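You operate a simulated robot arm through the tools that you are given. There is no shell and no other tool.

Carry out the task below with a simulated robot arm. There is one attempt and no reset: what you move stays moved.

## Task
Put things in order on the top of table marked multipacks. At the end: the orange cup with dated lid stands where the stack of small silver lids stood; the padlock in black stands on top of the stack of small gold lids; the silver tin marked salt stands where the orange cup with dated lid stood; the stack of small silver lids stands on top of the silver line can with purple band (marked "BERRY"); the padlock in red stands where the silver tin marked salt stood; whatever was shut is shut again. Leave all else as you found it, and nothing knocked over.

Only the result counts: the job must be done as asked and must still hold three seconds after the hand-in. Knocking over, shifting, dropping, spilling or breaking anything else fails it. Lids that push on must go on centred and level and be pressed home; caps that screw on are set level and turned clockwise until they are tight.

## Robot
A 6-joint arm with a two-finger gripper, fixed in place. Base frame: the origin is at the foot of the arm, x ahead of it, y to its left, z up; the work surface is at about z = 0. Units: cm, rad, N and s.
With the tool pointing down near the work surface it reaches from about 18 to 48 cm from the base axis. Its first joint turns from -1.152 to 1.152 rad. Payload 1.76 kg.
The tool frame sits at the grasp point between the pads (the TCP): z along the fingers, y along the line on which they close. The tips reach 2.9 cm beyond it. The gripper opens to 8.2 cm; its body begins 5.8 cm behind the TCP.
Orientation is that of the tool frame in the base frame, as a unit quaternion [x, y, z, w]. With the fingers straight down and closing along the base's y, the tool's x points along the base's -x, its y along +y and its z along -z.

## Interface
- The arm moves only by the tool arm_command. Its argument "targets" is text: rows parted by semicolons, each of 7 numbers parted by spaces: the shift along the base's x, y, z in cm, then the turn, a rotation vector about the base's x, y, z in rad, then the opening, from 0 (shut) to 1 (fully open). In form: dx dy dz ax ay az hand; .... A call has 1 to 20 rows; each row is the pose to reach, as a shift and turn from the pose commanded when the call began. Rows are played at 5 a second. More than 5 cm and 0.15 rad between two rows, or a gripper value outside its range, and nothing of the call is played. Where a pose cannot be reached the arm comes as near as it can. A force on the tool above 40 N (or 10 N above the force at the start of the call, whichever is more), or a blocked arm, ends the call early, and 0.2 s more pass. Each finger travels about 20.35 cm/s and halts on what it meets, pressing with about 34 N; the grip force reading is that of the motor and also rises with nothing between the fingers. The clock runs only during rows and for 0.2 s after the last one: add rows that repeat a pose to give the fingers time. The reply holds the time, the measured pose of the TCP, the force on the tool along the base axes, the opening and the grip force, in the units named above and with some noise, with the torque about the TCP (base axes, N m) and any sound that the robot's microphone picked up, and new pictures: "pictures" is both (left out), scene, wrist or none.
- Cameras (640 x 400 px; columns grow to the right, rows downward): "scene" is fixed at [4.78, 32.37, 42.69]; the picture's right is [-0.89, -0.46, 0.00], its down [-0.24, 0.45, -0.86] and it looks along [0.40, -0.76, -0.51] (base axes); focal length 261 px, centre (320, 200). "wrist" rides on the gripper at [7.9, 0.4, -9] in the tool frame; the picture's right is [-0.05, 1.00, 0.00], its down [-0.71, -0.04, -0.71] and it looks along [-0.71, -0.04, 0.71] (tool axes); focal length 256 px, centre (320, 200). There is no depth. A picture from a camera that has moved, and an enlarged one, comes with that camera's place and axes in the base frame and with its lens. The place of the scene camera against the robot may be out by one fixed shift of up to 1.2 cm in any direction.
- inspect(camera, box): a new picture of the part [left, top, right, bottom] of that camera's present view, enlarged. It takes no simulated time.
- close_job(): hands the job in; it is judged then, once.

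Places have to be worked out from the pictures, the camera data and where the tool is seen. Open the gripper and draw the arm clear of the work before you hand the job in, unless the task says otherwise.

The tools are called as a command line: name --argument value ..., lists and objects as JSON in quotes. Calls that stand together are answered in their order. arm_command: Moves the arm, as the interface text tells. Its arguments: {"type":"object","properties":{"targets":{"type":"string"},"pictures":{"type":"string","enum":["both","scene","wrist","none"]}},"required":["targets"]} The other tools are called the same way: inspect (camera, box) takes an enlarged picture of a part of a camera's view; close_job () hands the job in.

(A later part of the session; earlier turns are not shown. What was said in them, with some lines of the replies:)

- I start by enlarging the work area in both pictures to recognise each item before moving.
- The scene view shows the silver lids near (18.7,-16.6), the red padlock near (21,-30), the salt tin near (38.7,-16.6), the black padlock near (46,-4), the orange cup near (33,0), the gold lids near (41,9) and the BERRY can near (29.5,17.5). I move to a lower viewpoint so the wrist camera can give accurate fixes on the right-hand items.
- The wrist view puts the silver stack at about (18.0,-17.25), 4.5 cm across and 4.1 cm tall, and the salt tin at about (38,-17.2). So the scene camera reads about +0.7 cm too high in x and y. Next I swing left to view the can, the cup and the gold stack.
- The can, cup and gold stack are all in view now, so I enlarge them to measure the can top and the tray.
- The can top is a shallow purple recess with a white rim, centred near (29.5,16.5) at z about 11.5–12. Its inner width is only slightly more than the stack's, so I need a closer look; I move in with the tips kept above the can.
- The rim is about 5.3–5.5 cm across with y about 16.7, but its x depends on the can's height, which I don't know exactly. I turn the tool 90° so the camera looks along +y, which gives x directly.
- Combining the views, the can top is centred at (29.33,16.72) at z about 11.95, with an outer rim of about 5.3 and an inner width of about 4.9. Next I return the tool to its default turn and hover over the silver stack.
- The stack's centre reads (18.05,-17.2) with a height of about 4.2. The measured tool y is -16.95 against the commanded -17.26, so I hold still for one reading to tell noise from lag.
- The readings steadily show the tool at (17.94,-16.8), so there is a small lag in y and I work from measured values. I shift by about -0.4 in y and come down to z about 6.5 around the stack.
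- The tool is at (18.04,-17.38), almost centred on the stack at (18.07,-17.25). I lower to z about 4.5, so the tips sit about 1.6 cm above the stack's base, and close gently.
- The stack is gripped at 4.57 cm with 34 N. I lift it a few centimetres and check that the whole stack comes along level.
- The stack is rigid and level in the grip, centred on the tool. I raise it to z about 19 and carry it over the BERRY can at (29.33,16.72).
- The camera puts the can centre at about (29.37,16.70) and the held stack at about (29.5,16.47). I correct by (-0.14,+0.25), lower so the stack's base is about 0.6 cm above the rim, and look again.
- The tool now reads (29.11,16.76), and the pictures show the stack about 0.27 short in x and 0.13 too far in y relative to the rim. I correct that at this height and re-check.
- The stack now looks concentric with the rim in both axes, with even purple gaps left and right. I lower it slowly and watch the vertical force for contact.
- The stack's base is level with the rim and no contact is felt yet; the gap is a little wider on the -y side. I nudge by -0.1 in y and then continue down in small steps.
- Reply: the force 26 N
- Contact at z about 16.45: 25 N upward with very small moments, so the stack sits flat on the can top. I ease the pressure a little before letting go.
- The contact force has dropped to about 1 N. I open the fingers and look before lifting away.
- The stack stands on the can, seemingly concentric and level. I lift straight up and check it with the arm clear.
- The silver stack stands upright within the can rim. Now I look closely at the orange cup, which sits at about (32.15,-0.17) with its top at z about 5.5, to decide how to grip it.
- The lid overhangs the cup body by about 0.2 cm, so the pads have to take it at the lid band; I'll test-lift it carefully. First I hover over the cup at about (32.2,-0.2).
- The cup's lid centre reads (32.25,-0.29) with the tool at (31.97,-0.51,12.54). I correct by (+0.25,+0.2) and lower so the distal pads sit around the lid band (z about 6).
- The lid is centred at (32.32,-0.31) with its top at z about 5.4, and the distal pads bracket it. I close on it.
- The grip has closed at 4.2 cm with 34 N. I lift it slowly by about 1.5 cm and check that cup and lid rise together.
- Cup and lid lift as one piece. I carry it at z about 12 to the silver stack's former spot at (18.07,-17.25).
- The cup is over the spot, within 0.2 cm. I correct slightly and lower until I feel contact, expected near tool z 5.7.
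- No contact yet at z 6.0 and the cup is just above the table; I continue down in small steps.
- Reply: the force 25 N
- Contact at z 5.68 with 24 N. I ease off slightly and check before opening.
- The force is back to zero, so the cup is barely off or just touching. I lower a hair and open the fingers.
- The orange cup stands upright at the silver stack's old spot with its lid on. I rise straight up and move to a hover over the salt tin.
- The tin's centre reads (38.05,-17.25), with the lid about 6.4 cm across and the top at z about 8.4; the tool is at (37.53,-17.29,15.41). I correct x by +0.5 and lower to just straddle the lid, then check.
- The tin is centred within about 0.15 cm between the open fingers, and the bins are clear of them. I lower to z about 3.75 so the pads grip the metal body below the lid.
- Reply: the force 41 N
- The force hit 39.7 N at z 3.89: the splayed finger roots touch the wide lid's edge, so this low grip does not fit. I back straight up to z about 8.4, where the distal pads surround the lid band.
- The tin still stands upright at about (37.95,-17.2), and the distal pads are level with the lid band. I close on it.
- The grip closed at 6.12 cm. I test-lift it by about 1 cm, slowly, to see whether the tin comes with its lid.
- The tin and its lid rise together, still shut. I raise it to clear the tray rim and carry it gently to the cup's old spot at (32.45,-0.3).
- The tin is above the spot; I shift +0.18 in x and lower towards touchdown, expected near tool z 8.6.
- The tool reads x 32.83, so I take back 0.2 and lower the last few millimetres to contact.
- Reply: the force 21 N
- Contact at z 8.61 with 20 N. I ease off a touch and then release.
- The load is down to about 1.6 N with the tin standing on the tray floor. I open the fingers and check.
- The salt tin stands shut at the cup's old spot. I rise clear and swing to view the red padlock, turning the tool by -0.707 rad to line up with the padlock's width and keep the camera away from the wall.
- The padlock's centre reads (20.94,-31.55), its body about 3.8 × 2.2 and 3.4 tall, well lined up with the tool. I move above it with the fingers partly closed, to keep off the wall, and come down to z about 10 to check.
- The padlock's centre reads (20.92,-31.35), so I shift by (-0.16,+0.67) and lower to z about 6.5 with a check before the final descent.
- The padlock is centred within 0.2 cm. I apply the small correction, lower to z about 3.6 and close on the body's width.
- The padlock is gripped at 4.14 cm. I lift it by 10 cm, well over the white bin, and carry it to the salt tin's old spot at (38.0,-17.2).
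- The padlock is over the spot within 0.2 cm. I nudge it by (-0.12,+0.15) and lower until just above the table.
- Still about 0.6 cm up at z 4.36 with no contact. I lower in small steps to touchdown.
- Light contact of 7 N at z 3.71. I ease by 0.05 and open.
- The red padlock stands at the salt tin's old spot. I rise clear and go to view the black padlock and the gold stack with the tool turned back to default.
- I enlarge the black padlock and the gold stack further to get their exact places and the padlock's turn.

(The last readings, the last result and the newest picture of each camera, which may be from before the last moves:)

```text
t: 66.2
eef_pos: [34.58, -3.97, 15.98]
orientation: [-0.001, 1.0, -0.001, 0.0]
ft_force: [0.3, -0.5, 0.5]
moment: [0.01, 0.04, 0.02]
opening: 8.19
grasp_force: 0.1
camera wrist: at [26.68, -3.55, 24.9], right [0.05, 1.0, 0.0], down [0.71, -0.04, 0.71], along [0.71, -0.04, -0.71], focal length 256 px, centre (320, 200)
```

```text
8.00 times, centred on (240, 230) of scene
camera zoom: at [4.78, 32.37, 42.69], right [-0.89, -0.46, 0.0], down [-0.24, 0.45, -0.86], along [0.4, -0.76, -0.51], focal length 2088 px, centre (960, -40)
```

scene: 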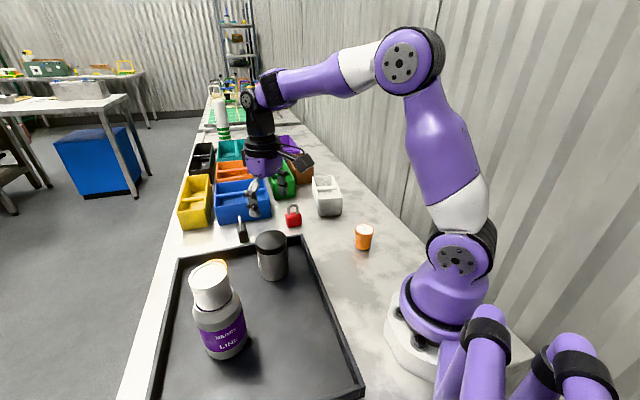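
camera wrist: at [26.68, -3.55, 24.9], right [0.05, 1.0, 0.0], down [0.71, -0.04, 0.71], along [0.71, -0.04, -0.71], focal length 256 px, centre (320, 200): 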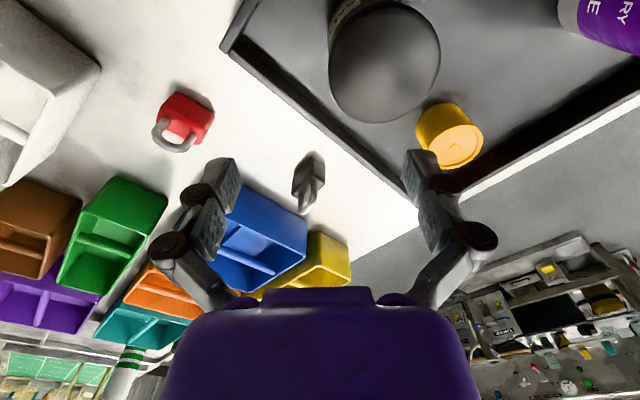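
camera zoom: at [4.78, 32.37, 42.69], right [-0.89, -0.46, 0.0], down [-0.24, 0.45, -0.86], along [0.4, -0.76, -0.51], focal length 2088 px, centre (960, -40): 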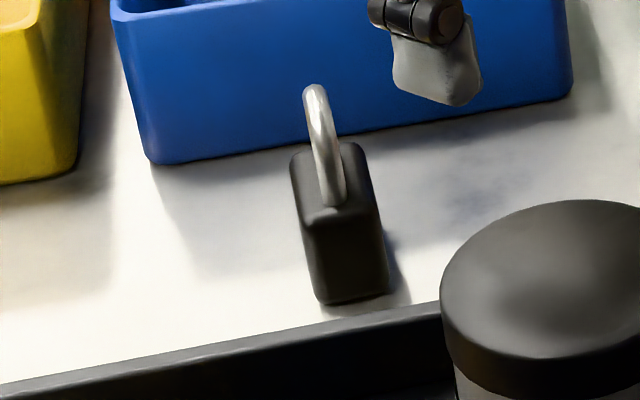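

The black padlock's centre reads (46.3,-5.8), with its width along about -40° and its thickness along about 50°. I hover over it, turning the tool by -0.70 rad so the fingers close across its thickness, parallel to the tray rim.

arm_command --targets "2 -0.3 0 0 0 -0.14 0.9; 4 -0.6 0 0 0 -0.28 0.8; 6 -0.9 -0.5 0 0 -0.42 0.7; 8 -1.2 -1.5 0 0 -0.56 0.65; 10 -1.5 -2.5 0 0 -0.7 0.65; 11.7 -1.8 -3.5 0 0 -0.7 0.65; 11.7 -1.8 -3.5 0 0 -0.7 0.65; 11.7 -1.8 -3.5 0 0 -0.7 0.65" --pictures "both"

inspect --camera "wrist" --box '[220, 40, 420, 190]'

inspect --camera "scene" --box '[190, 170, 300, 270]'

```text
t: 68.0
eef_pos: [46.21, -5.62, 12.57]
orientation: [0.344, 0.939, -0.001, 0.0]
ft_force: [-0.2, 0.1, 0.2]
moment: [-0.02, 0.0, 0.03]
opening: 5.29
grasp_force: 0.1
camera wrist: at [40.51, -0.21, 21.54], right [0.68, 0.73, 0.0], down [0.52, -0.48, 0.71], along [0.51, -0.48, -0.71], focal length 256 px, centre (320, 200)
```

scene: 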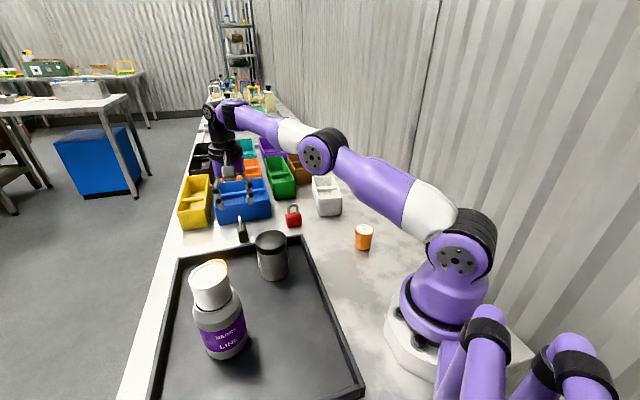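
wrist: 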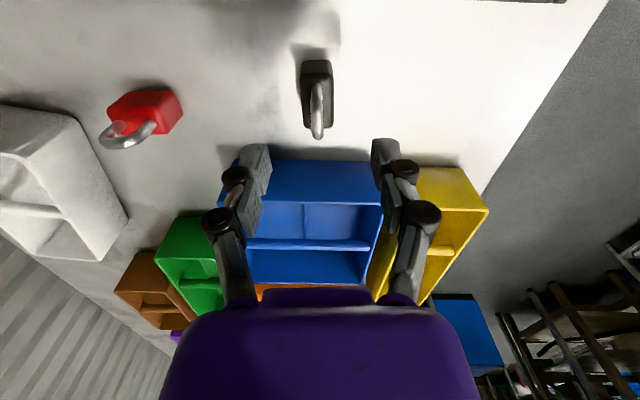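

```text
2.67 times, centred on (320, 115) of wrist
camera zoom: at [40.51, -0.21, 21.54], right [0.68, 0.73, 0.0], down [0.52, -0.48, 0.71], along [0.51, -0.48, -0.71], focal length 683 px, centre (320, 427)
```

zoom: 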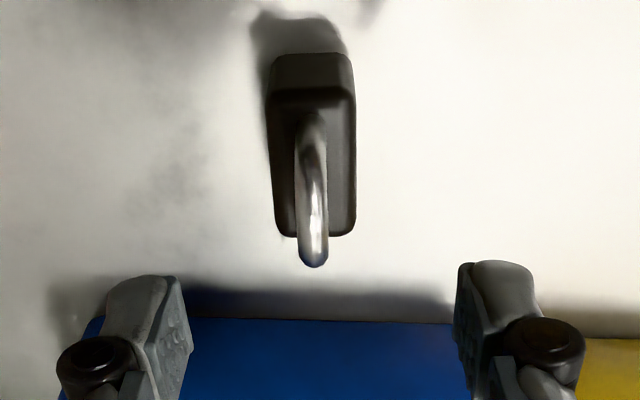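

```text
4.00 times, centred on (245, 220) of scene
camera zoom: at [4.78, 32.37, 42.69], right [-0.89, -0.46, 0.0], down [-0.24, 0.45, -0.86], along [0.4, -0.76, -0.51], focal length 1044 px, centre (620, 120)
```

zoom: 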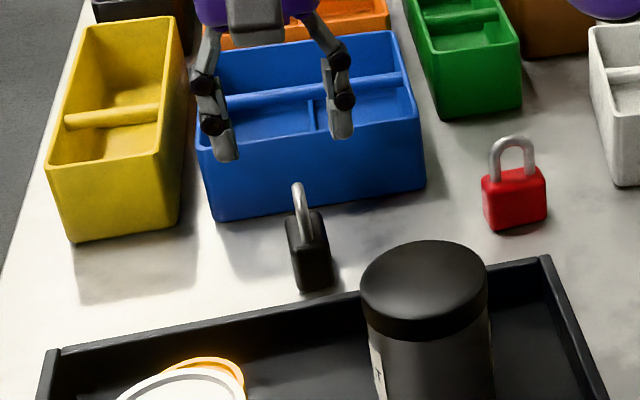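

The padlock is lined up with the tool but 0.45 cm further out, centre about (46.5,-6.0). I shift out by that much and lower to z about 7 for a check.

arm_command --targets "0.3 -0.28 -1.5 0 0 0 0.65; 0.3 -0.28 -3.5 0 0 0 0.65; 0.3 -0.28 -5.5 0 0 0 0.65; 0.3 -0.28 -5.5 0 0 0 0.65" --pictures "wrist"

inspect --camera "wrist" --box '[220, 60, 420, 210]'

inspect --camera "scene" --box '[190, 170, 300, 270]'

```text
t: 69.0
eef_pos: [46.45, -6.2, 7.05]
orientation: [0.343, 0.939, 0.0, 0.0]
ft_force: [0.1, 0.7, 0.1]
moment: [0.0, 0.01, -0.01]
opening: 5.33
grasp_force: 0.0
camera wrist: at [40.76, -0.76, 15.97], right [0.68, 0.73, 0.0], down [0.52, -0.48, 0.71], along [0.51, -0.48, -0.71], focal length 256 px, centre (320, 200)
```

wrist: 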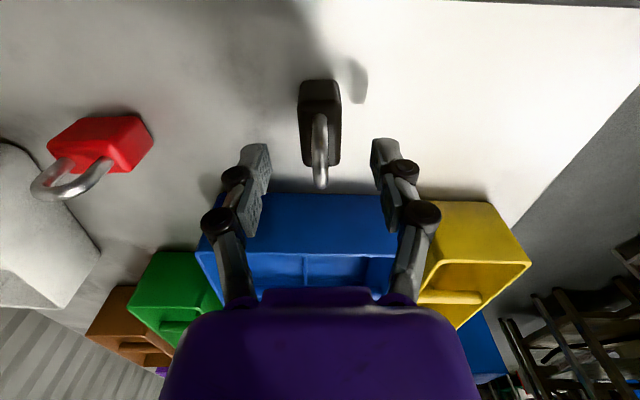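

```text
2.67 times, centred on (320, 135) of wrist
camera zoom: at [40.76, -0.76, 15.97], right [0.68, 0.73, 0.0], down [0.52, -0.48, 0.71], along [0.51, -0.48, -0.71], focal length 683 px, centre (320, 373)
```

zoom: 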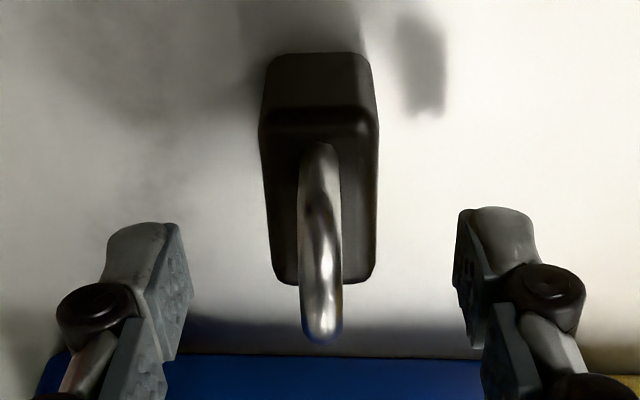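

```text
4.00 times, centred on (245, 220) of scene
camera zoom: at [4.78, 32.37, 42.69], right [-0.89, -0.46, 0.0], down [-0.24, 0.45, -0.86], along [0.4, -0.76, -0.51], focal length 1044 px, centre (620, 120)
```

zoom: 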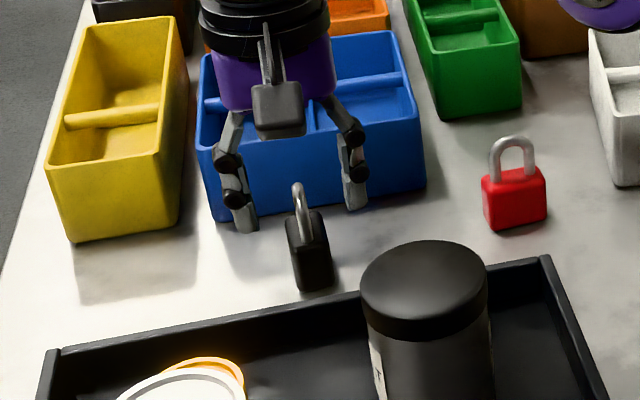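

The padlock is now centred within 0.2 cm between the fingers. I correct slightly, lower to z about 3.65 and close across its thickness.

arm_command --targets "-0.1 0.1 -1.2 0 0 0 0.65; -0.1 0.1 -2.4 0 0 0 0.65; -0.1 0.1 -3.4 0 0 0 0.65; -0.1 0.1 -3.4 0 0 0 0.5; -0.1 0.1 -3.4 0 0 0 0.35; -0.1 0.1 -3.4 0 0 0 0.12; -0.1 0.1 -3.4 0 0 0 0.12; -0.1 0.1 -3.4 0 0 0 0.12" --pictures "both"

inspect --camera "wrist" --box '[220, 60, 420, 210]'

inspect --camera "scene" --box '[190, 170, 300, 270]'

```text
t: 70.8
eef_pos: [46.72, -6.12, 3.6]
orientation: [0.343, 0.939, -0.001, 0.0]
ft_force: [0.5, 1.0, 0.4]
moment: [-0.01, 0.0, 0.04]
opening: 2.3
grasp_force: 33.6
camera wrist: at [40.9, -0.6, 12.59], right [0.68, 0.73, 0.0], down [0.52, -0.48, 0.71], along [0.51, -0.48, -0.71], focal length 256 px, centre (320, 200)
```

scene: 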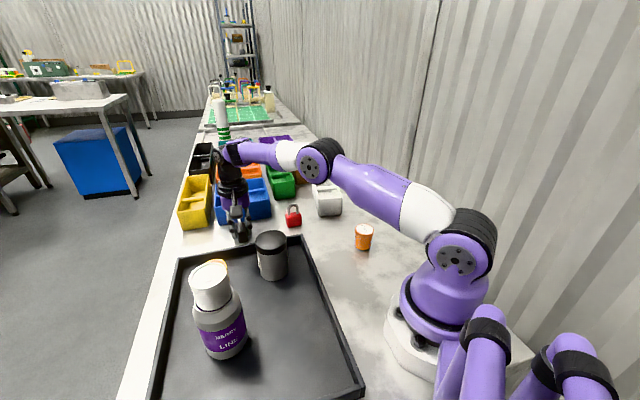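
wrist: 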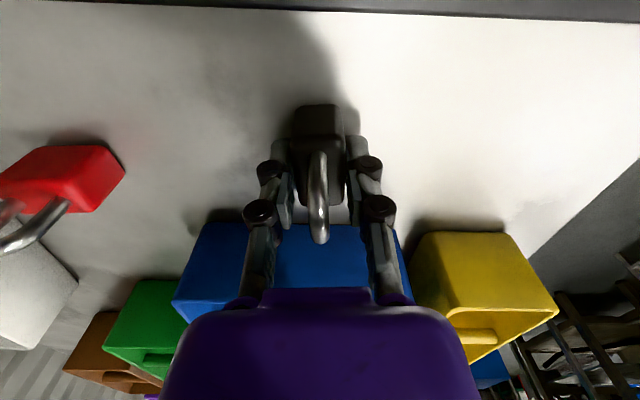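

```text
2.67 times, centred on (320, 135) of wrist
camera zoom: at [40.9, -0.6, 12.59], right [0.68, 0.73, 0.0], down [0.52, -0.48, 0.71], along [0.51, -0.48, -0.71], focal length 683 px, centre (320, 373)
```

zoom: 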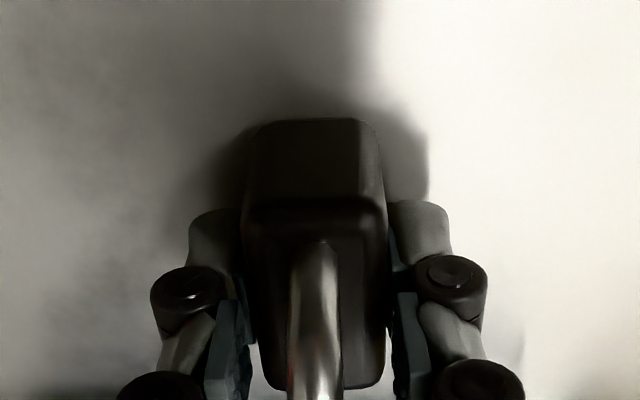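

```text
4.00 times, centred on (245, 220) of scene
camera zoom: at [4.78, 32.37, 42.69], right [-0.89, -0.46, 0.0], down [-0.24, 0.45, -0.86], along [0.4, -0.76, -0.51], focal length 1044 px, centre (620, 120)
```

zoom: 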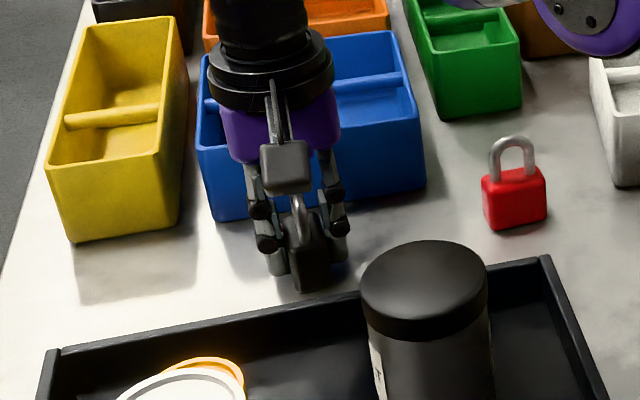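

Gripped at 2.3 cm. I lift the padlock 10 cm and carry it to a hover over the gold stack near (40.5,8.3), turning the tool back to default on the way so the camera stays clear of the can.

arm_command --targets "0 0 1.5 0 0 0 0.12; 0 0 5 0 0 0 0.12; -0.3 0.3 9 0 0 0 0.12; -0.8 1.5 10 0 0 0.14 0.12; -1.8 4 10 0 0 0.28 0.12; -2.8 6.5 10 0 0 0.42 0.12; -3.8 9 10 0 0 0.56 0.12; -4.8 11.5 10 0 0 0.7 0.12; -5.7 13.5 10 0 0 0.7 0.12; -6.2 14.4 10 0 0 0.7 0.12; -6.2 14.4 10 0 0 0.7 0.12; -6.2 14.4 10 0 0 0.7 0.12" --pictures "both"

inspect --camera "wrist" --box '[220, 0, 420, 150]'

inspect --camera "scene" --box '[160, 190, 270, 290]'

```text
t: 73.4
eef_pos: [40.23, 8.13, 13.54]
orientation: [0.0, 1.0, -0.001, 0.0]
ft_force: [-0.2, 0.2, -1.1]
moment: [0.0, 0.0, -0.03]
opening: 2.3
grasp_force: 34.0
camera wrist: at [32.43, 8.63, 22.56], right [0.05, 1.0, 0.0], down [0.71, -0.04, 0.71], along [0.71, -0.04, -0.71], focal length 256 px, centre (320, 200)
```

scene: 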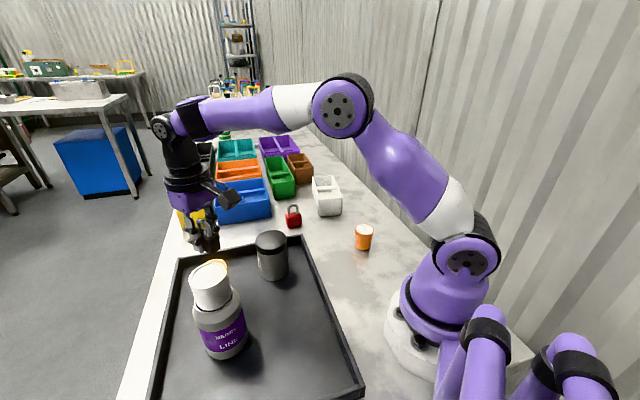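
wrist: 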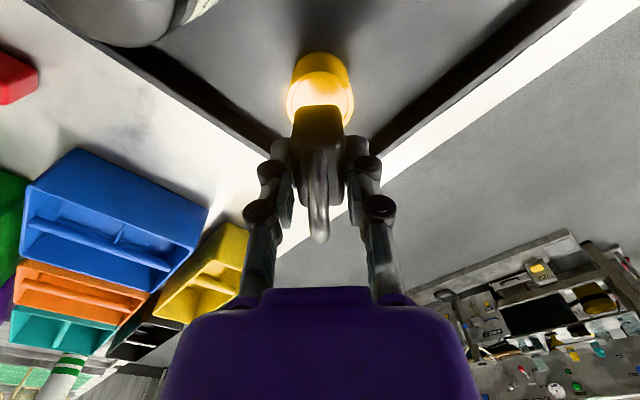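

```text
2.67 times, centred on (320, 75) of wrist
camera zoom: at [32.43, 8.63, 22.56], right [0.05, 1.0, 0.0], down [0.71, -0.04, 0.71], along [0.71, -0.04, -0.71], focal length 683 px, centre (320, 533)
```

zoom: 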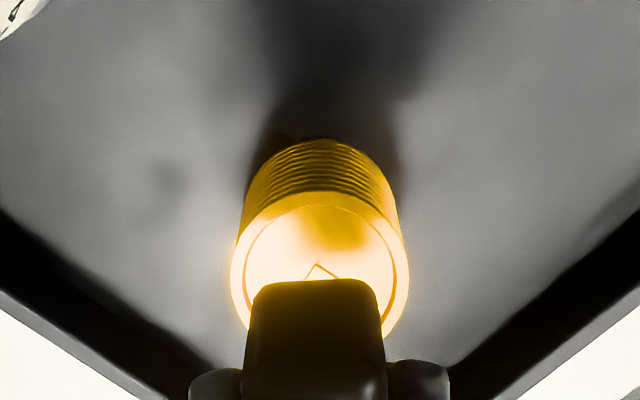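

```text
4.00 times, centred on (215, 240) of scene
camera zoom: at [4.78, 32.37, 42.69], right [-0.89, -0.46, 0.0], down [-0.24, 0.45, -0.86], along [0.4, -0.76, -0.51], focal length 1044 px, centre (740, 40)
```

zoom: 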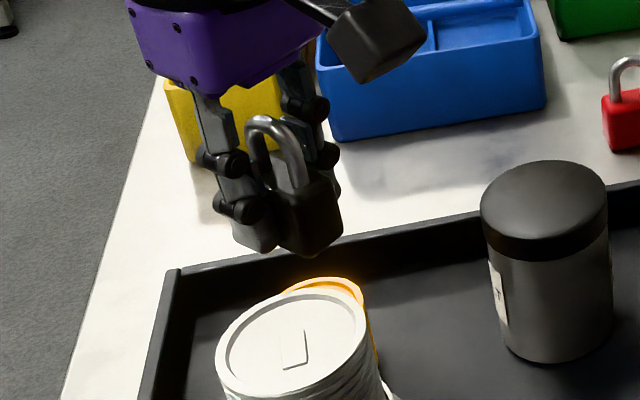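

The gold stack's centre reads (40.72,8.23) with its top at z about 4.7, while the held padlock is at about (40.03,8.13). I shift by (+0.69,+0.1) and lower to about 1 cm above it.

arm_command --targets "0.69 0.1 -1 0 0 0 0.12; 0.69 0.1 -2.2 0 0 0 0.12; 0.69 0.1 -3.4 0 0 0 0.12; 0.69 0.1 -4.1 0 0 0 0.12; 0.69 0.1 -4.1 0 0 0 0.12; 0.69 0.1 -4.1 0 0 0 0.12" --pictures "both"

inspect --camera "wrist" --box '[240, 20, 400, 140]'

inspect --camera "scene" --box '[170, 210, 260, 290]'

```text
t: 74.8
eef_pos: [40.9, 8.37, 9.63]
orientation: [0.0, 1.0, -0.001, -0.001]
ft_force: [-0.8, 0.3, -0.9]
moment: [0.01, 0.02, 0.0]
opening: 2.29
grasp_force: 33.9
camera wrist: at [32.99, 8.9, 18.57], right [0.05, 1.0, 0.0], down [0.71, -0.04, 0.71], along [0.71, -0.04, -0.71], focal length 256 px, centre (320, 200)
```

scene: 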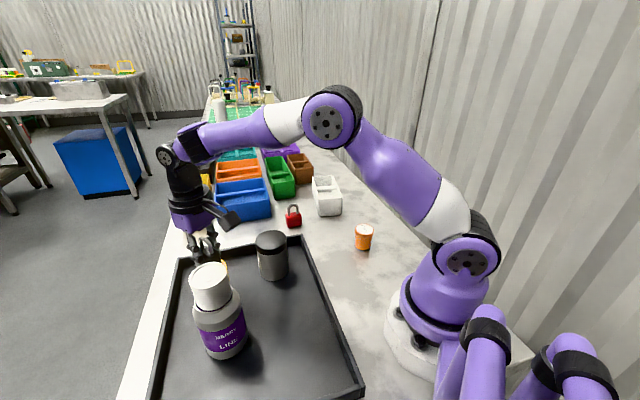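
wrist: 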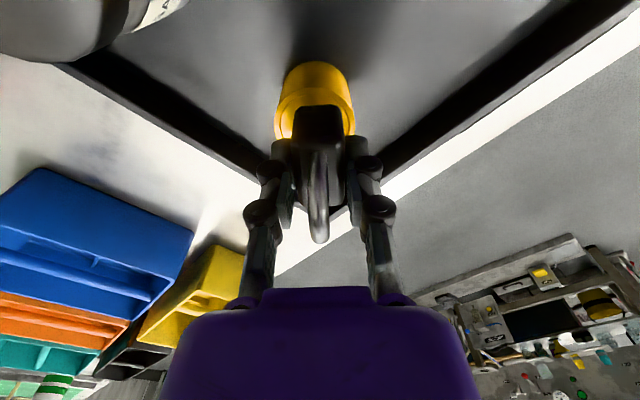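

```text
3.33 times, centred on (320, 80) of wrist
camera zoom: at [32.99, 8.9, 18.57], right [0.05, 1.0, 0.0], down [0.71, -0.04, 0.71], along [0.71, -0.04, -0.71], focal length 853 px, centre (320, 600)
```

zoom: 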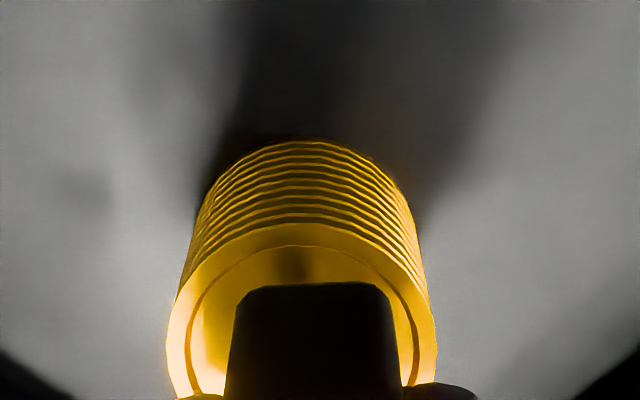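

```text
5.00 times, centred on (215, 250) of scene
camera zoom: at [4.78, 32.37, 42.69], right [-0.89, -0.46, 0.0], down [-0.24, 0.45, -0.86], along [0.4, -0.76, -0.51], focal length 1305 px, centre (845, -50)
```

zoom: 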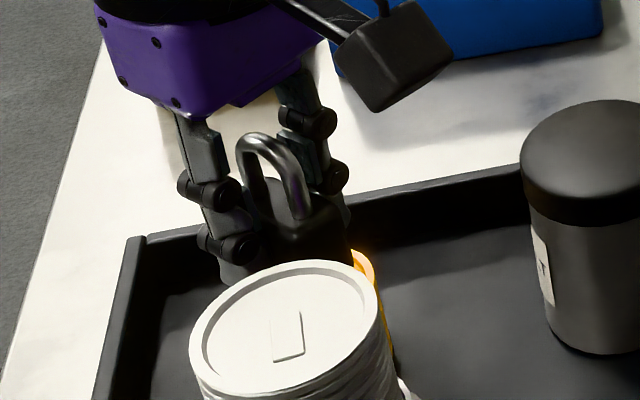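

In this view the padlock is about 0.22 cm too far in +y relative to the stack (8.45 against 8.22), while x matches. I correct and lower to just above the top.

arm_command --targets "0 -0.22 0 0 0 0 0.12; 0 -0.22 -0.4 0 0 0 0.12; 0 -0.22 -0.8 0 0 0 0.12; 0 -0.22 -0.8 0 0 0 0.12; 0 -0.22 -0.8 0 0 0 0.12" --pictures "both"

inspect --camera "wrist" --box '[240, 20, 400, 140]'

inspect --camera "scene" --box '[170, 210, 260, 290]'

```text
t: 76.0
eef_pos: [40.87, 8.18, 8.7]
orientation: [-0.001, 1.0, -0.001, 0.0]
ft_force: [0.1, -0.5, 0.0]
moment: [0.03, 0.0, 0.03]
opening: 2.33
grasp_force: 33.8
camera wrist: at [32.98, 8.65, 17.69], right [0.05, 1.0, 0.0], down [0.71, -0.04, 0.71], along [0.71, -0.04, -0.71], focal length 256 px, centre (320, 200)
```

scene: 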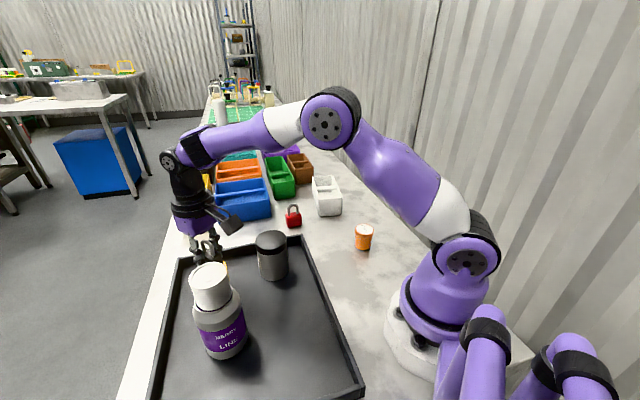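
wrist: 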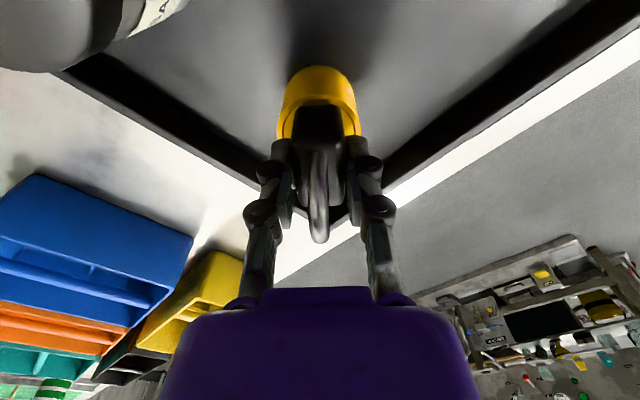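

```text
3.33 times, centred on (320, 80) of wrist
camera zoom: at [32.98, 8.65, 17.69], right [0.05, 1.0, 0.0], down [0.71, -0.04, 0.71], along [0.71, -0.04, -0.71], focal length 853 px, centre (320, 600)
```

zoom: 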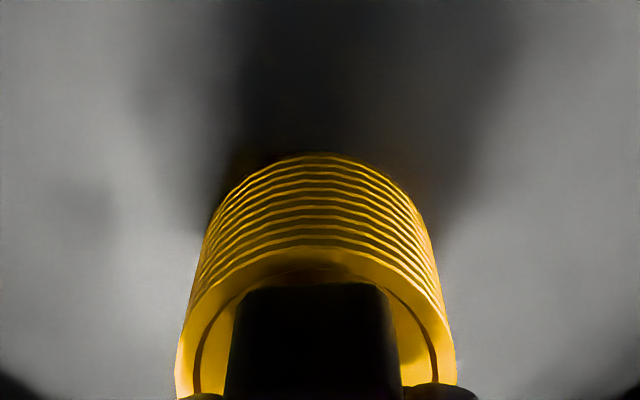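

```text
5.00 times, centred on (215, 250) of scene
camera zoom: at [4.78, 32.37, 42.69], right [-0.89, -0.46, 0.0], down [-0.24, 0.45, -0.86], along [0.4, -0.76, -0.51], focal length 1305 px, centre (845, -50)
```

zoom: 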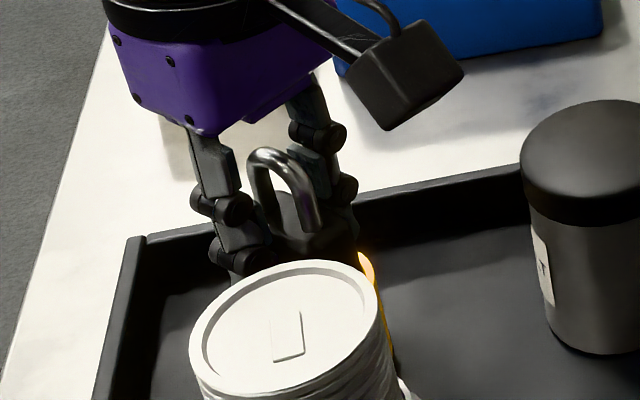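

The padlock and gold stack are now aligned within 0.05 cm in both axes. I lower in small steps until contact.

arm_command --targets "0 0 -0.15 0 0 0 0.12; 0 0 -0.3 0 0 0 0.12; 0 0 -0.4 0 0 0 0.12; 0 0 -0.4 0 0 0 0.12" --pictures "none"

```text
t: 77.0
eef_pos: [40.93, 8.26, 8.53]
orientation: [0.0, 1.0, -0.001, 0.0]
ft_force: [-0.2, 0.6, -1.5]
moment: [0.0, -0.02, 0.01]
opening: 2.3
grasp_force: 33.7
```

arm_command --targets "0 0 -0.1 0 0 0 0.12; 0 0 -0.2 0 0 0 0.12; 0 0 -0.3 0 0 0 0.12; 0 0 -0.3 0 0 0 0.12" --pictures "none"

```text
t: 78.0
eef_pos: [40.87, 8.22, 8.17]
orientation: [0.001, 1.0, 0.0, 0.004]
ft_force: [4.6, 1.6, 30.0]
moment: [-0.02, -0.21, 0.01]
opening: 2.34
grasp_force: 34.3
```

Contact at z 8.17 with 30 N, and the load is centred under the padlock. I ease off before releasing.

arm_command --targets "0 0 0.08 0 0 0 0.12; 0 0 0.15 0 0 0 0.12; 0 0 0.15 0 0 0 0.12" --pictures "both"

inspect --camera "wrist" --box '[240, 20, 400, 140]'

inspect --camera "scene" --box '[170, 210, 260, 290]'

```text
t: 78.8
eef_pos: [40.86, 8.14, 8.19]
orientation: [-0.001, 1.0, 0.0, -0.001]
ft_force: [5.0, 1.6, 14.6]
moment: [0.04, -0.42, 0.01]
opening: 2.29
grasp_force: 33.8
camera wrist: at [32.97, 8.59, 17.11], right [0.05, 1.0, 0.0], down [0.71, -0.04, 0.71], along [0.7, -0.04, -0.71], focal length 256 px, centre (320, 200)
```

scene: 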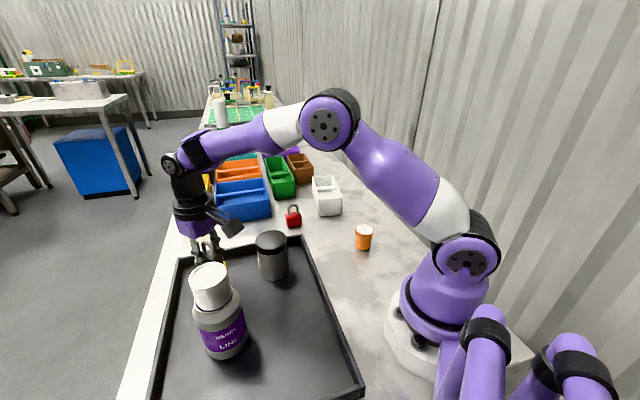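
wrist: 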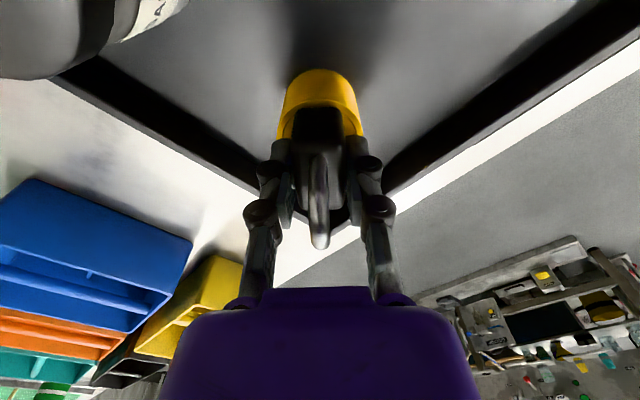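

```text
3.33 times, centred on (320, 80) of wrist
camera zoom: at [32.97, 8.59, 17.11], right [0.05, 1.0, 0.0], down [0.71, -0.04, 0.71], along [0.7, -0.04, -0.71], focal length 853 px, centre (320, 600)
```

zoom: 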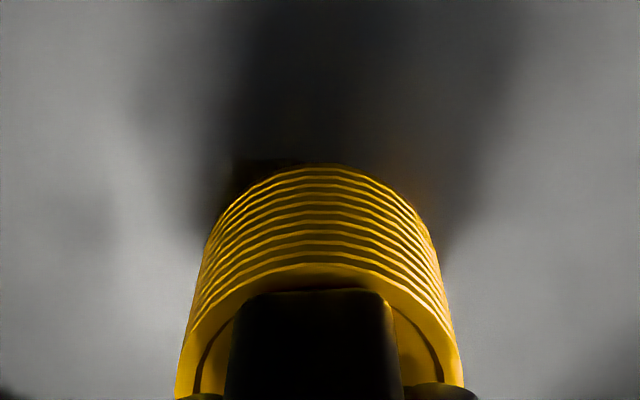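

```text
5.00 times, centred on (215, 250) of scene
camera zoom: at [4.77, 32.37, 42.69], right [-0.89, -0.46, 0.0], down [-0.23, 0.45, -0.86], along [0.4, -0.76, -0.51], focal length 1305 px, centre (845, -50)
```

zoom: 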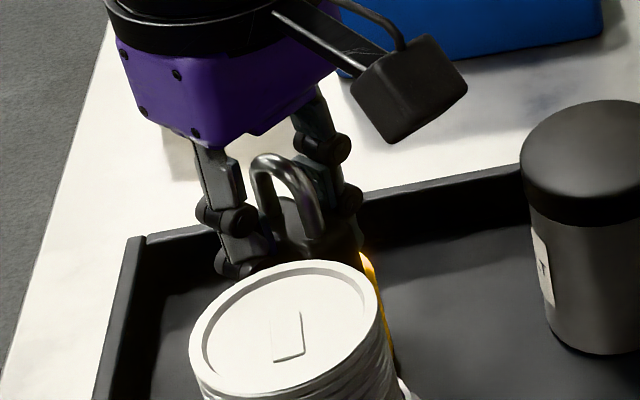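

About 14 N remains, mostly under the far end. I ease a little more so the release is gentle.

arm_command --targets "0 0 0.06 0 0 0 0.12; 0 0 0.1 0 0 0 0.12; 0 0 0.1 0 0 0 0.12" --pictures "none"

```text
t: 79.6
eef_pos: [40.88, 8.3, 8.39]
orientation: [0.0, 1.0, -0.001, -0.001]
ft_force: [-0.4, -0.3, -1.2]
moment: [-0.04, 0.02, -0.01]
opening: 2.29
grasp_force: 34.3
```

The force is zero at z 8.39, so it may be a hair off the surface. I lower by 0.08 to touch lightly.

arm_command --targets "0 0 -0.05 0 0 0 0.12; 0 0 -0.08 0 0 0 0.12; 0 0 -0.08 0 0 0 0.12" --pictures "both"

inspect --camera "wrist" --box '[240, 20, 400, 140]'

inspect --camera "scene" --box '[170, 210, 260, 290]'

```text
t: 80.4
eef_pos: [40.86, 8.3, 8.31]
orientation: [0.0, 1.0, -0.001, 0.0]
ft_force: [0.4, -0.8, -1.3]
moment: [0.01, 0.01, -0.01]
opening: 2.33
grasp_force: 33.4
camera wrist: at [33.0, 8.73, 17.15], right [0.05, 1.0, 0.0], down [0.71, -0.04, 0.71], along [0.71, -0.04, -0.71], focal length 256 px, centre (320, 200)
```

scene: 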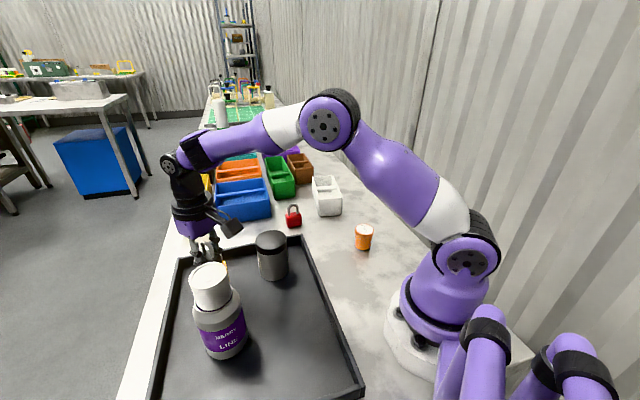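
wrist: 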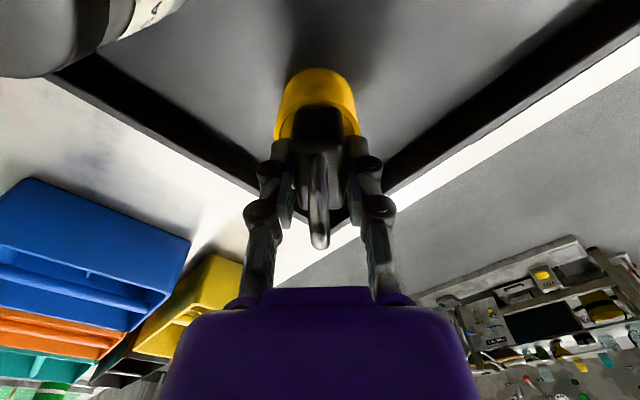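

```text
3.33 times, centred on (320, 80) of wrist
camera zoom: at [33.0, 8.73, 17.15], right [0.05, 1.0, 0.0], down [0.71, -0.04, 0.71], along [0.71, -0.04, -0.71], focal length 853 px, centre (320, 600)
```

zoom: 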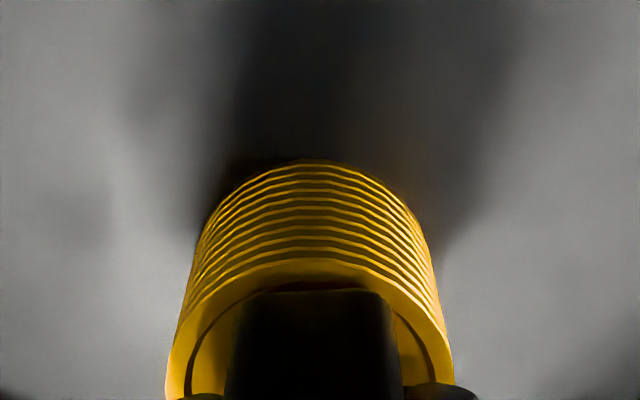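

```text
5.00 times, centred on (215, 250) of scene
camera zoom: at [4.78, 32.37, 42.69], right [-0.89, -0.46, 0.0], down [-0.24, 0.45, -0.86], along [0.4, -0.76, -0.51], focal length 1305 px, centre (845, -50)
```

zoom: 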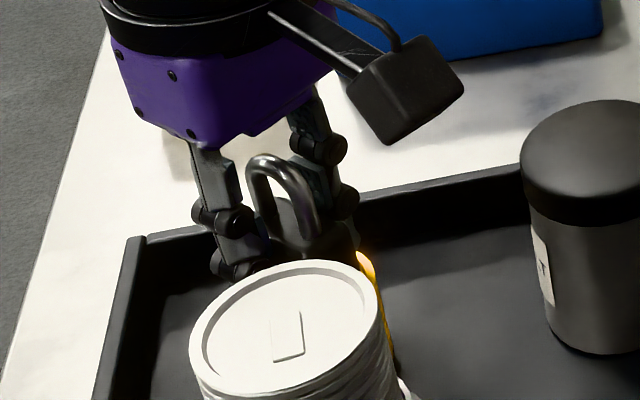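

Still no contact at z 8.31 and the padlock is about 0.1 too far in +y. I shift -0.08 and lower another 0.1.

arm_command --targets "0 -0.08 0 0 0 0 0.12; 0 -0.08 -0.05 0 0 0 0.12; 0 -0.08 -0.1 0 0 0 0.12; 0 -0.08 -0.1 0 0 0 0.12" --pictures "none"

```text
t: 81.4
eef_pos: [40.91, 8.2, 8.12]
orientation: [-0.001, 1.0, 0.0, 0.001]
ft_force: [0.1, 0.3, 6.1]
moment: [0.02, -0.11, 0.0]
opening: 2.3
grasp_force: 34.2
```

Light contact of 6 N with the padlock well centred. I open the fingers.

arm_command --targets "0 0 0.03 0 0 0 0.12; 0 0 0.03 0 0 0 0.3; 0 0 0.03 0 0 0 0.38; 0 0 0.03 0 0 0 0.5; 0 0 0.03 0 0 0 0.6; 0 0 0.03 0 0 0 0.6" --pictures "both"

inspect --camera "wrist" --box '[220, 20, 420, 180]'

inspect --camera "scene" --box '[170, 210, 260, 290]'

```text
t: 82.8
eef_pos: [40.85, 8.19, 8.2]
orientation: [0.0, 1.0, -0.002, -0.001]
ft_force: [0.0, 0.1, -0.3]
moment: [0.01, 0.0, 0.02]
opening: 4.91
grasp_force: 0.0
camera wrist: at [33.05, 8.69, 17.08], right [0.05, 1.0, 0.0], down [0.71, -0.04, 0.71], along [0.71, -0.04, -0.71], focal length 256 px, centre (320, 200)
```

scene: 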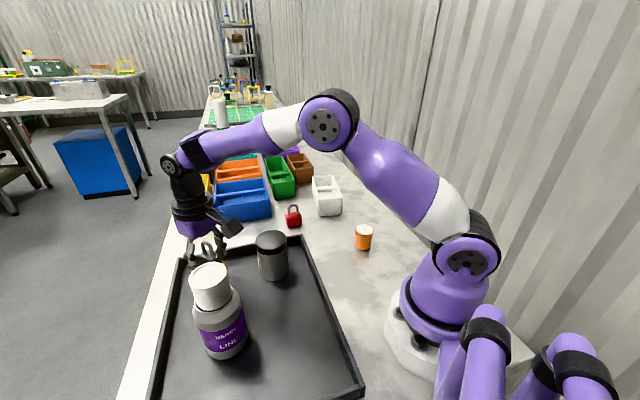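
wrist: 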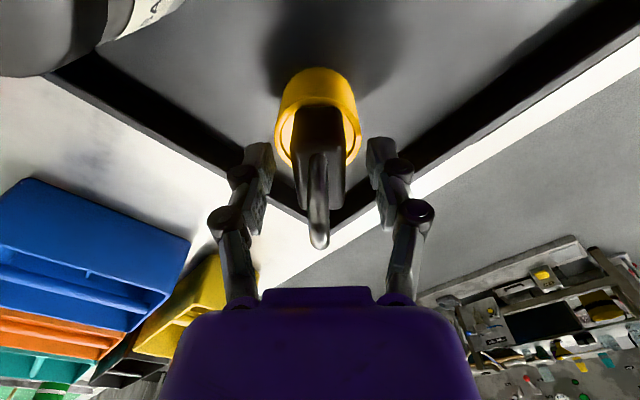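

```text
2.50 times, centred on (320, 100) of wrist
camera zoom: at [33.05, 8.69, 17.08], right [0.05, 1.0, 0.0], down [0.71, -0.04, 0.71], along [0.71, -0.04, -0.71], focal length 640 px, centre (320, 450)
```

zoom: 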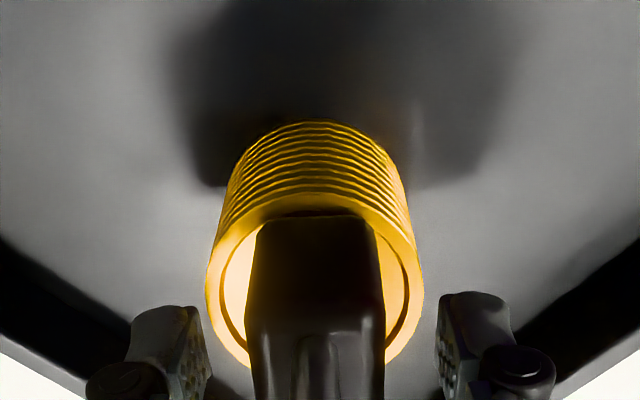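

```text
5.00 times, centred on (215, 250) of scene
camera zoom: at [4.78, 32.37, 42.69], right [-0.89, -0.46, 0.0], down [-0.24, 0.45, -0.86], along [0.4, -0.76, -0.51], focal length 1305 px, centre (845, -50)
```

zoom: 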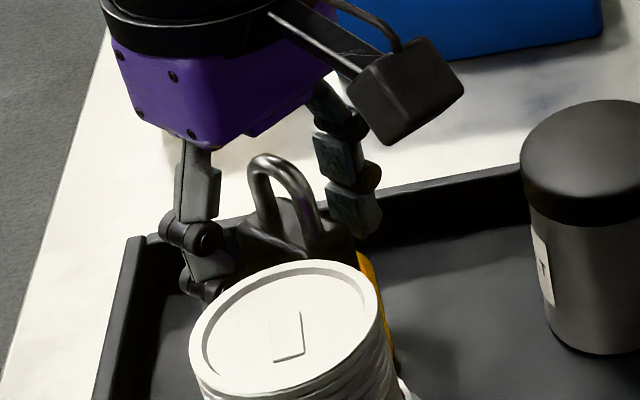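

The black padlock stands on the gold stack. I lift straight up and draw the arm back towards its starting pose, then verify everything.

arm_command --targets "0 0 1 0 0 0 0.6; 0 0 3 0 0 0 0.65; 0 0 6 0 0 0 0.8; 0 0 10 0 0 0 1; 0 0 14 0 0 0 1; -2.5 -3 17 0 0 0 1; -5 -6.5 18.5 0 0 0 1; -7.5 -10 20 0 0 0 1; -10 -13.7 20 0 0 0 1; -12.5 -17.4 20 0 0 0 1; -15 -21 20 0 0 0 1; -15 -23 20 0 0 0 1; -15 -23 20 0 0 0 1" --pictures "both"

inspect --camera "scene" --box '[170, 190, 300, 320]'

inspect --camera "scene" --box '[250, 180, 400, 280]'

inspect --camera "wrist" --box '[260, 0, 640, 220]'

```text
t: 85.6
eef_pos: [25.75, -14.68, 27.95]
orientation: [0.0, 1.0, -0.001, -0.001]
ft_force: [0.0, 0.5, 0.7]
moment: [-0.02, -0.01, 0.03]
opening: 8.2
grasp_force: 0.2
camera wrist: at [17.94, -14.23, 36.94], right [0.05, 1.0, 0.0], down [0.71, -0.04, 0.71], along [0.71, -0.04, -0.71], focal length 256 px, centre (320, 200)
```

scene: 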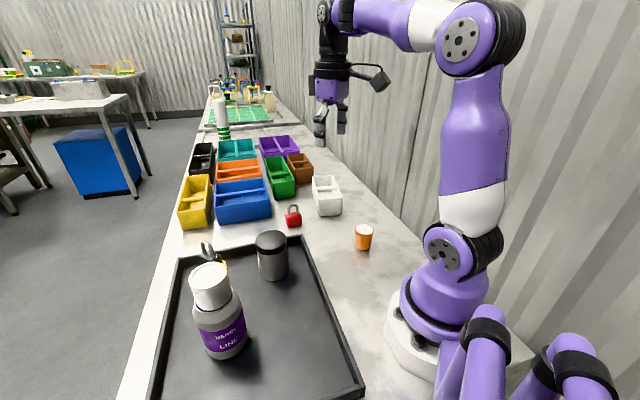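
wrist: 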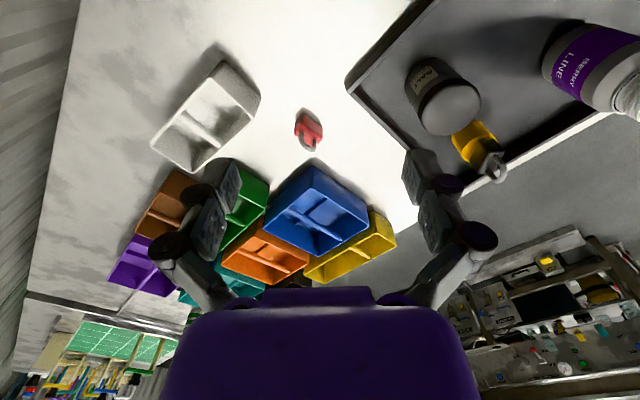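

```text
3.08 times, centred on (235, 255) of scene
camera zoom: at [4.78, 32.37, 42.69], right [-0.89, -0.46, 0.0], down [-0.24, 0.45, -0.86], along [0.4, -0.76, -0.51], focal length 803 px, centre (582, 31)
```

zoom: 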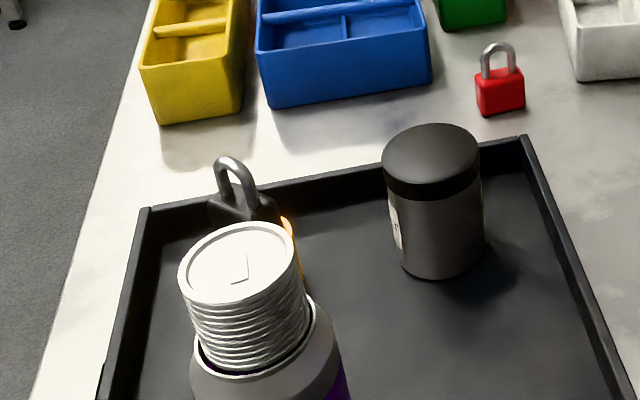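

```text
4.00 times, centred on (325, 230) of scene
camera zoom: at [4.78, 32.37, 42.69], right [-0.89, -0.46, 0.0], down [-0.24, 0.45, -0.86], along [0.4, -0.76, -0.51], focal length 1044 px, centre (300, 80)
```

zoom: 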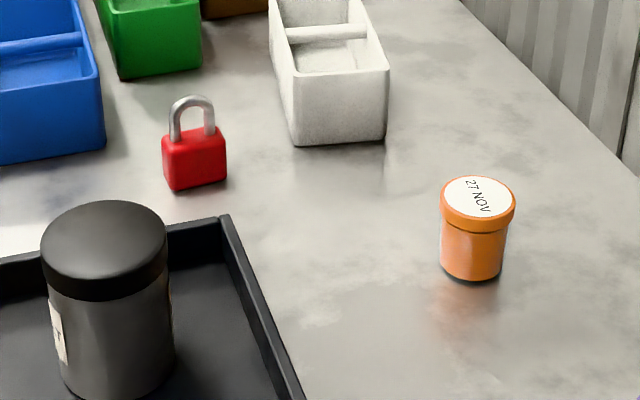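

```text
1.68 times, centred on (450, 110) of wrist
camera zoom: at [17.94, -14.23, 36.94], right [0.05, 1.0, 0.0], down [0.71, -0.04, 0.71], along [0.71, -0.04, -0.71], focal length 431 px, centre (101, 352)
```

zoom: 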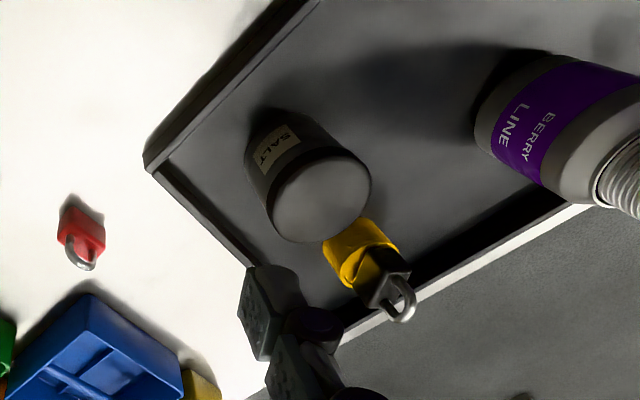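

All five items appear in place. I take one last close look at the stack on the can and the padlock on the gold stack before handing in.

inspect --camera "scene" --box '[180, 230, 260, 300]'

inspect --camera "wrist" --box '[440, 100, 520, 190]'

inspect --camera "wrist" --box '[540, 20, 640, 130]'

```text
5.71 times, centred on (220, 265) of scene
camera zoom: at [4.78, 32.37, 42.69], right [-0.89, -0.46, 0.0], down [-0.24, 0.45, -0.86], along [0.4, -0.76, -0.51], focal length 1491 px, centre (891, -171)
```

zoom: 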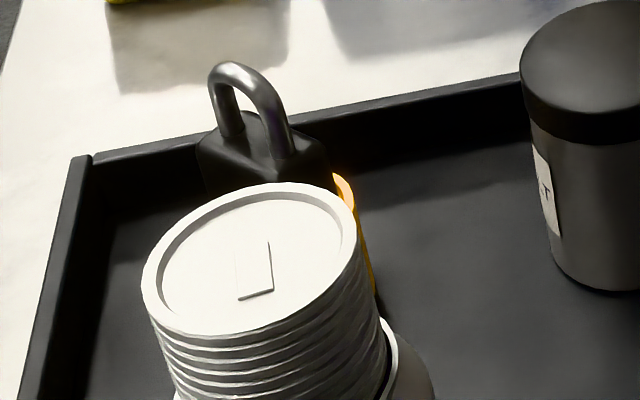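

```text
4.44 times, centred on (480, 145) of wrist
camera zoom: at [17.94, -14.23, 36.94], right [0.05, 1.0, 0.0], down [0.71, -0.04, 0.71], along [0.71, -0.04, -0.71], focal length 1138 px, centre (-391, 444)
```

zoom: 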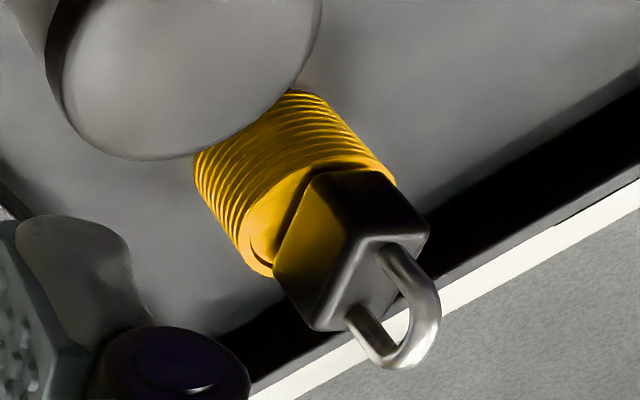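

```text
3.64 times, centred on (590, 75) of wrist
camera zoom: at [17.94, -14.23, 36.94], right [0.05, 1.0, 0.0], down [0.71, -0.04, 0.71], along [0.71, -0.04, -0.71], focal length 931 px, centre (-662, 654)
```

zoom: 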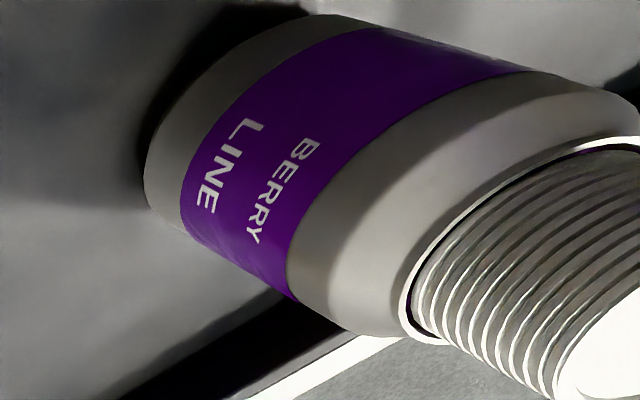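

The silver stack sits level inside the can's rim, and the black padlock stands upright on the gold stack. The cup, tin and red padlock are at their spots with lids shut, and the gripper is open and clear, so I hand in the job.

close_job

```text
The job is handed in.
```

I moved all five items to their places and handed the job in. In the last pictures everything stood upright.

| Item | Where it is now | Closest estimate to target |
|---|---|---|
| Silver lids stack | On top of the BERRY can, seated level inside its rim | Centred to about 0.1–0.2 cm |
| Orange cup | Where the silver stack stood | About 0.2 cm off, lid on |
| Salt tin | Where the orange cup stood, in the tray | About 0.2 cm off, lid on |
| Red padlock | Where the salt tin stood | About 0.2 cm off |
| Black padlock | On top of the gold lids stack | Centred to about 0.1 cm |

- **Contact with the salt tin:** on my first attempt to grip it, the opened fingers pressed on its lid with about 40 N. I backed off straight away. The tin stayed upright and its lid stayed shut.
- **Lids:** I carried the cup and the tin by their lids. Both lids held, and neither was opened or had to be pressed back on.

I saw nothing else moved or knocked over. The arm ended near its starting pose with the gripper open.
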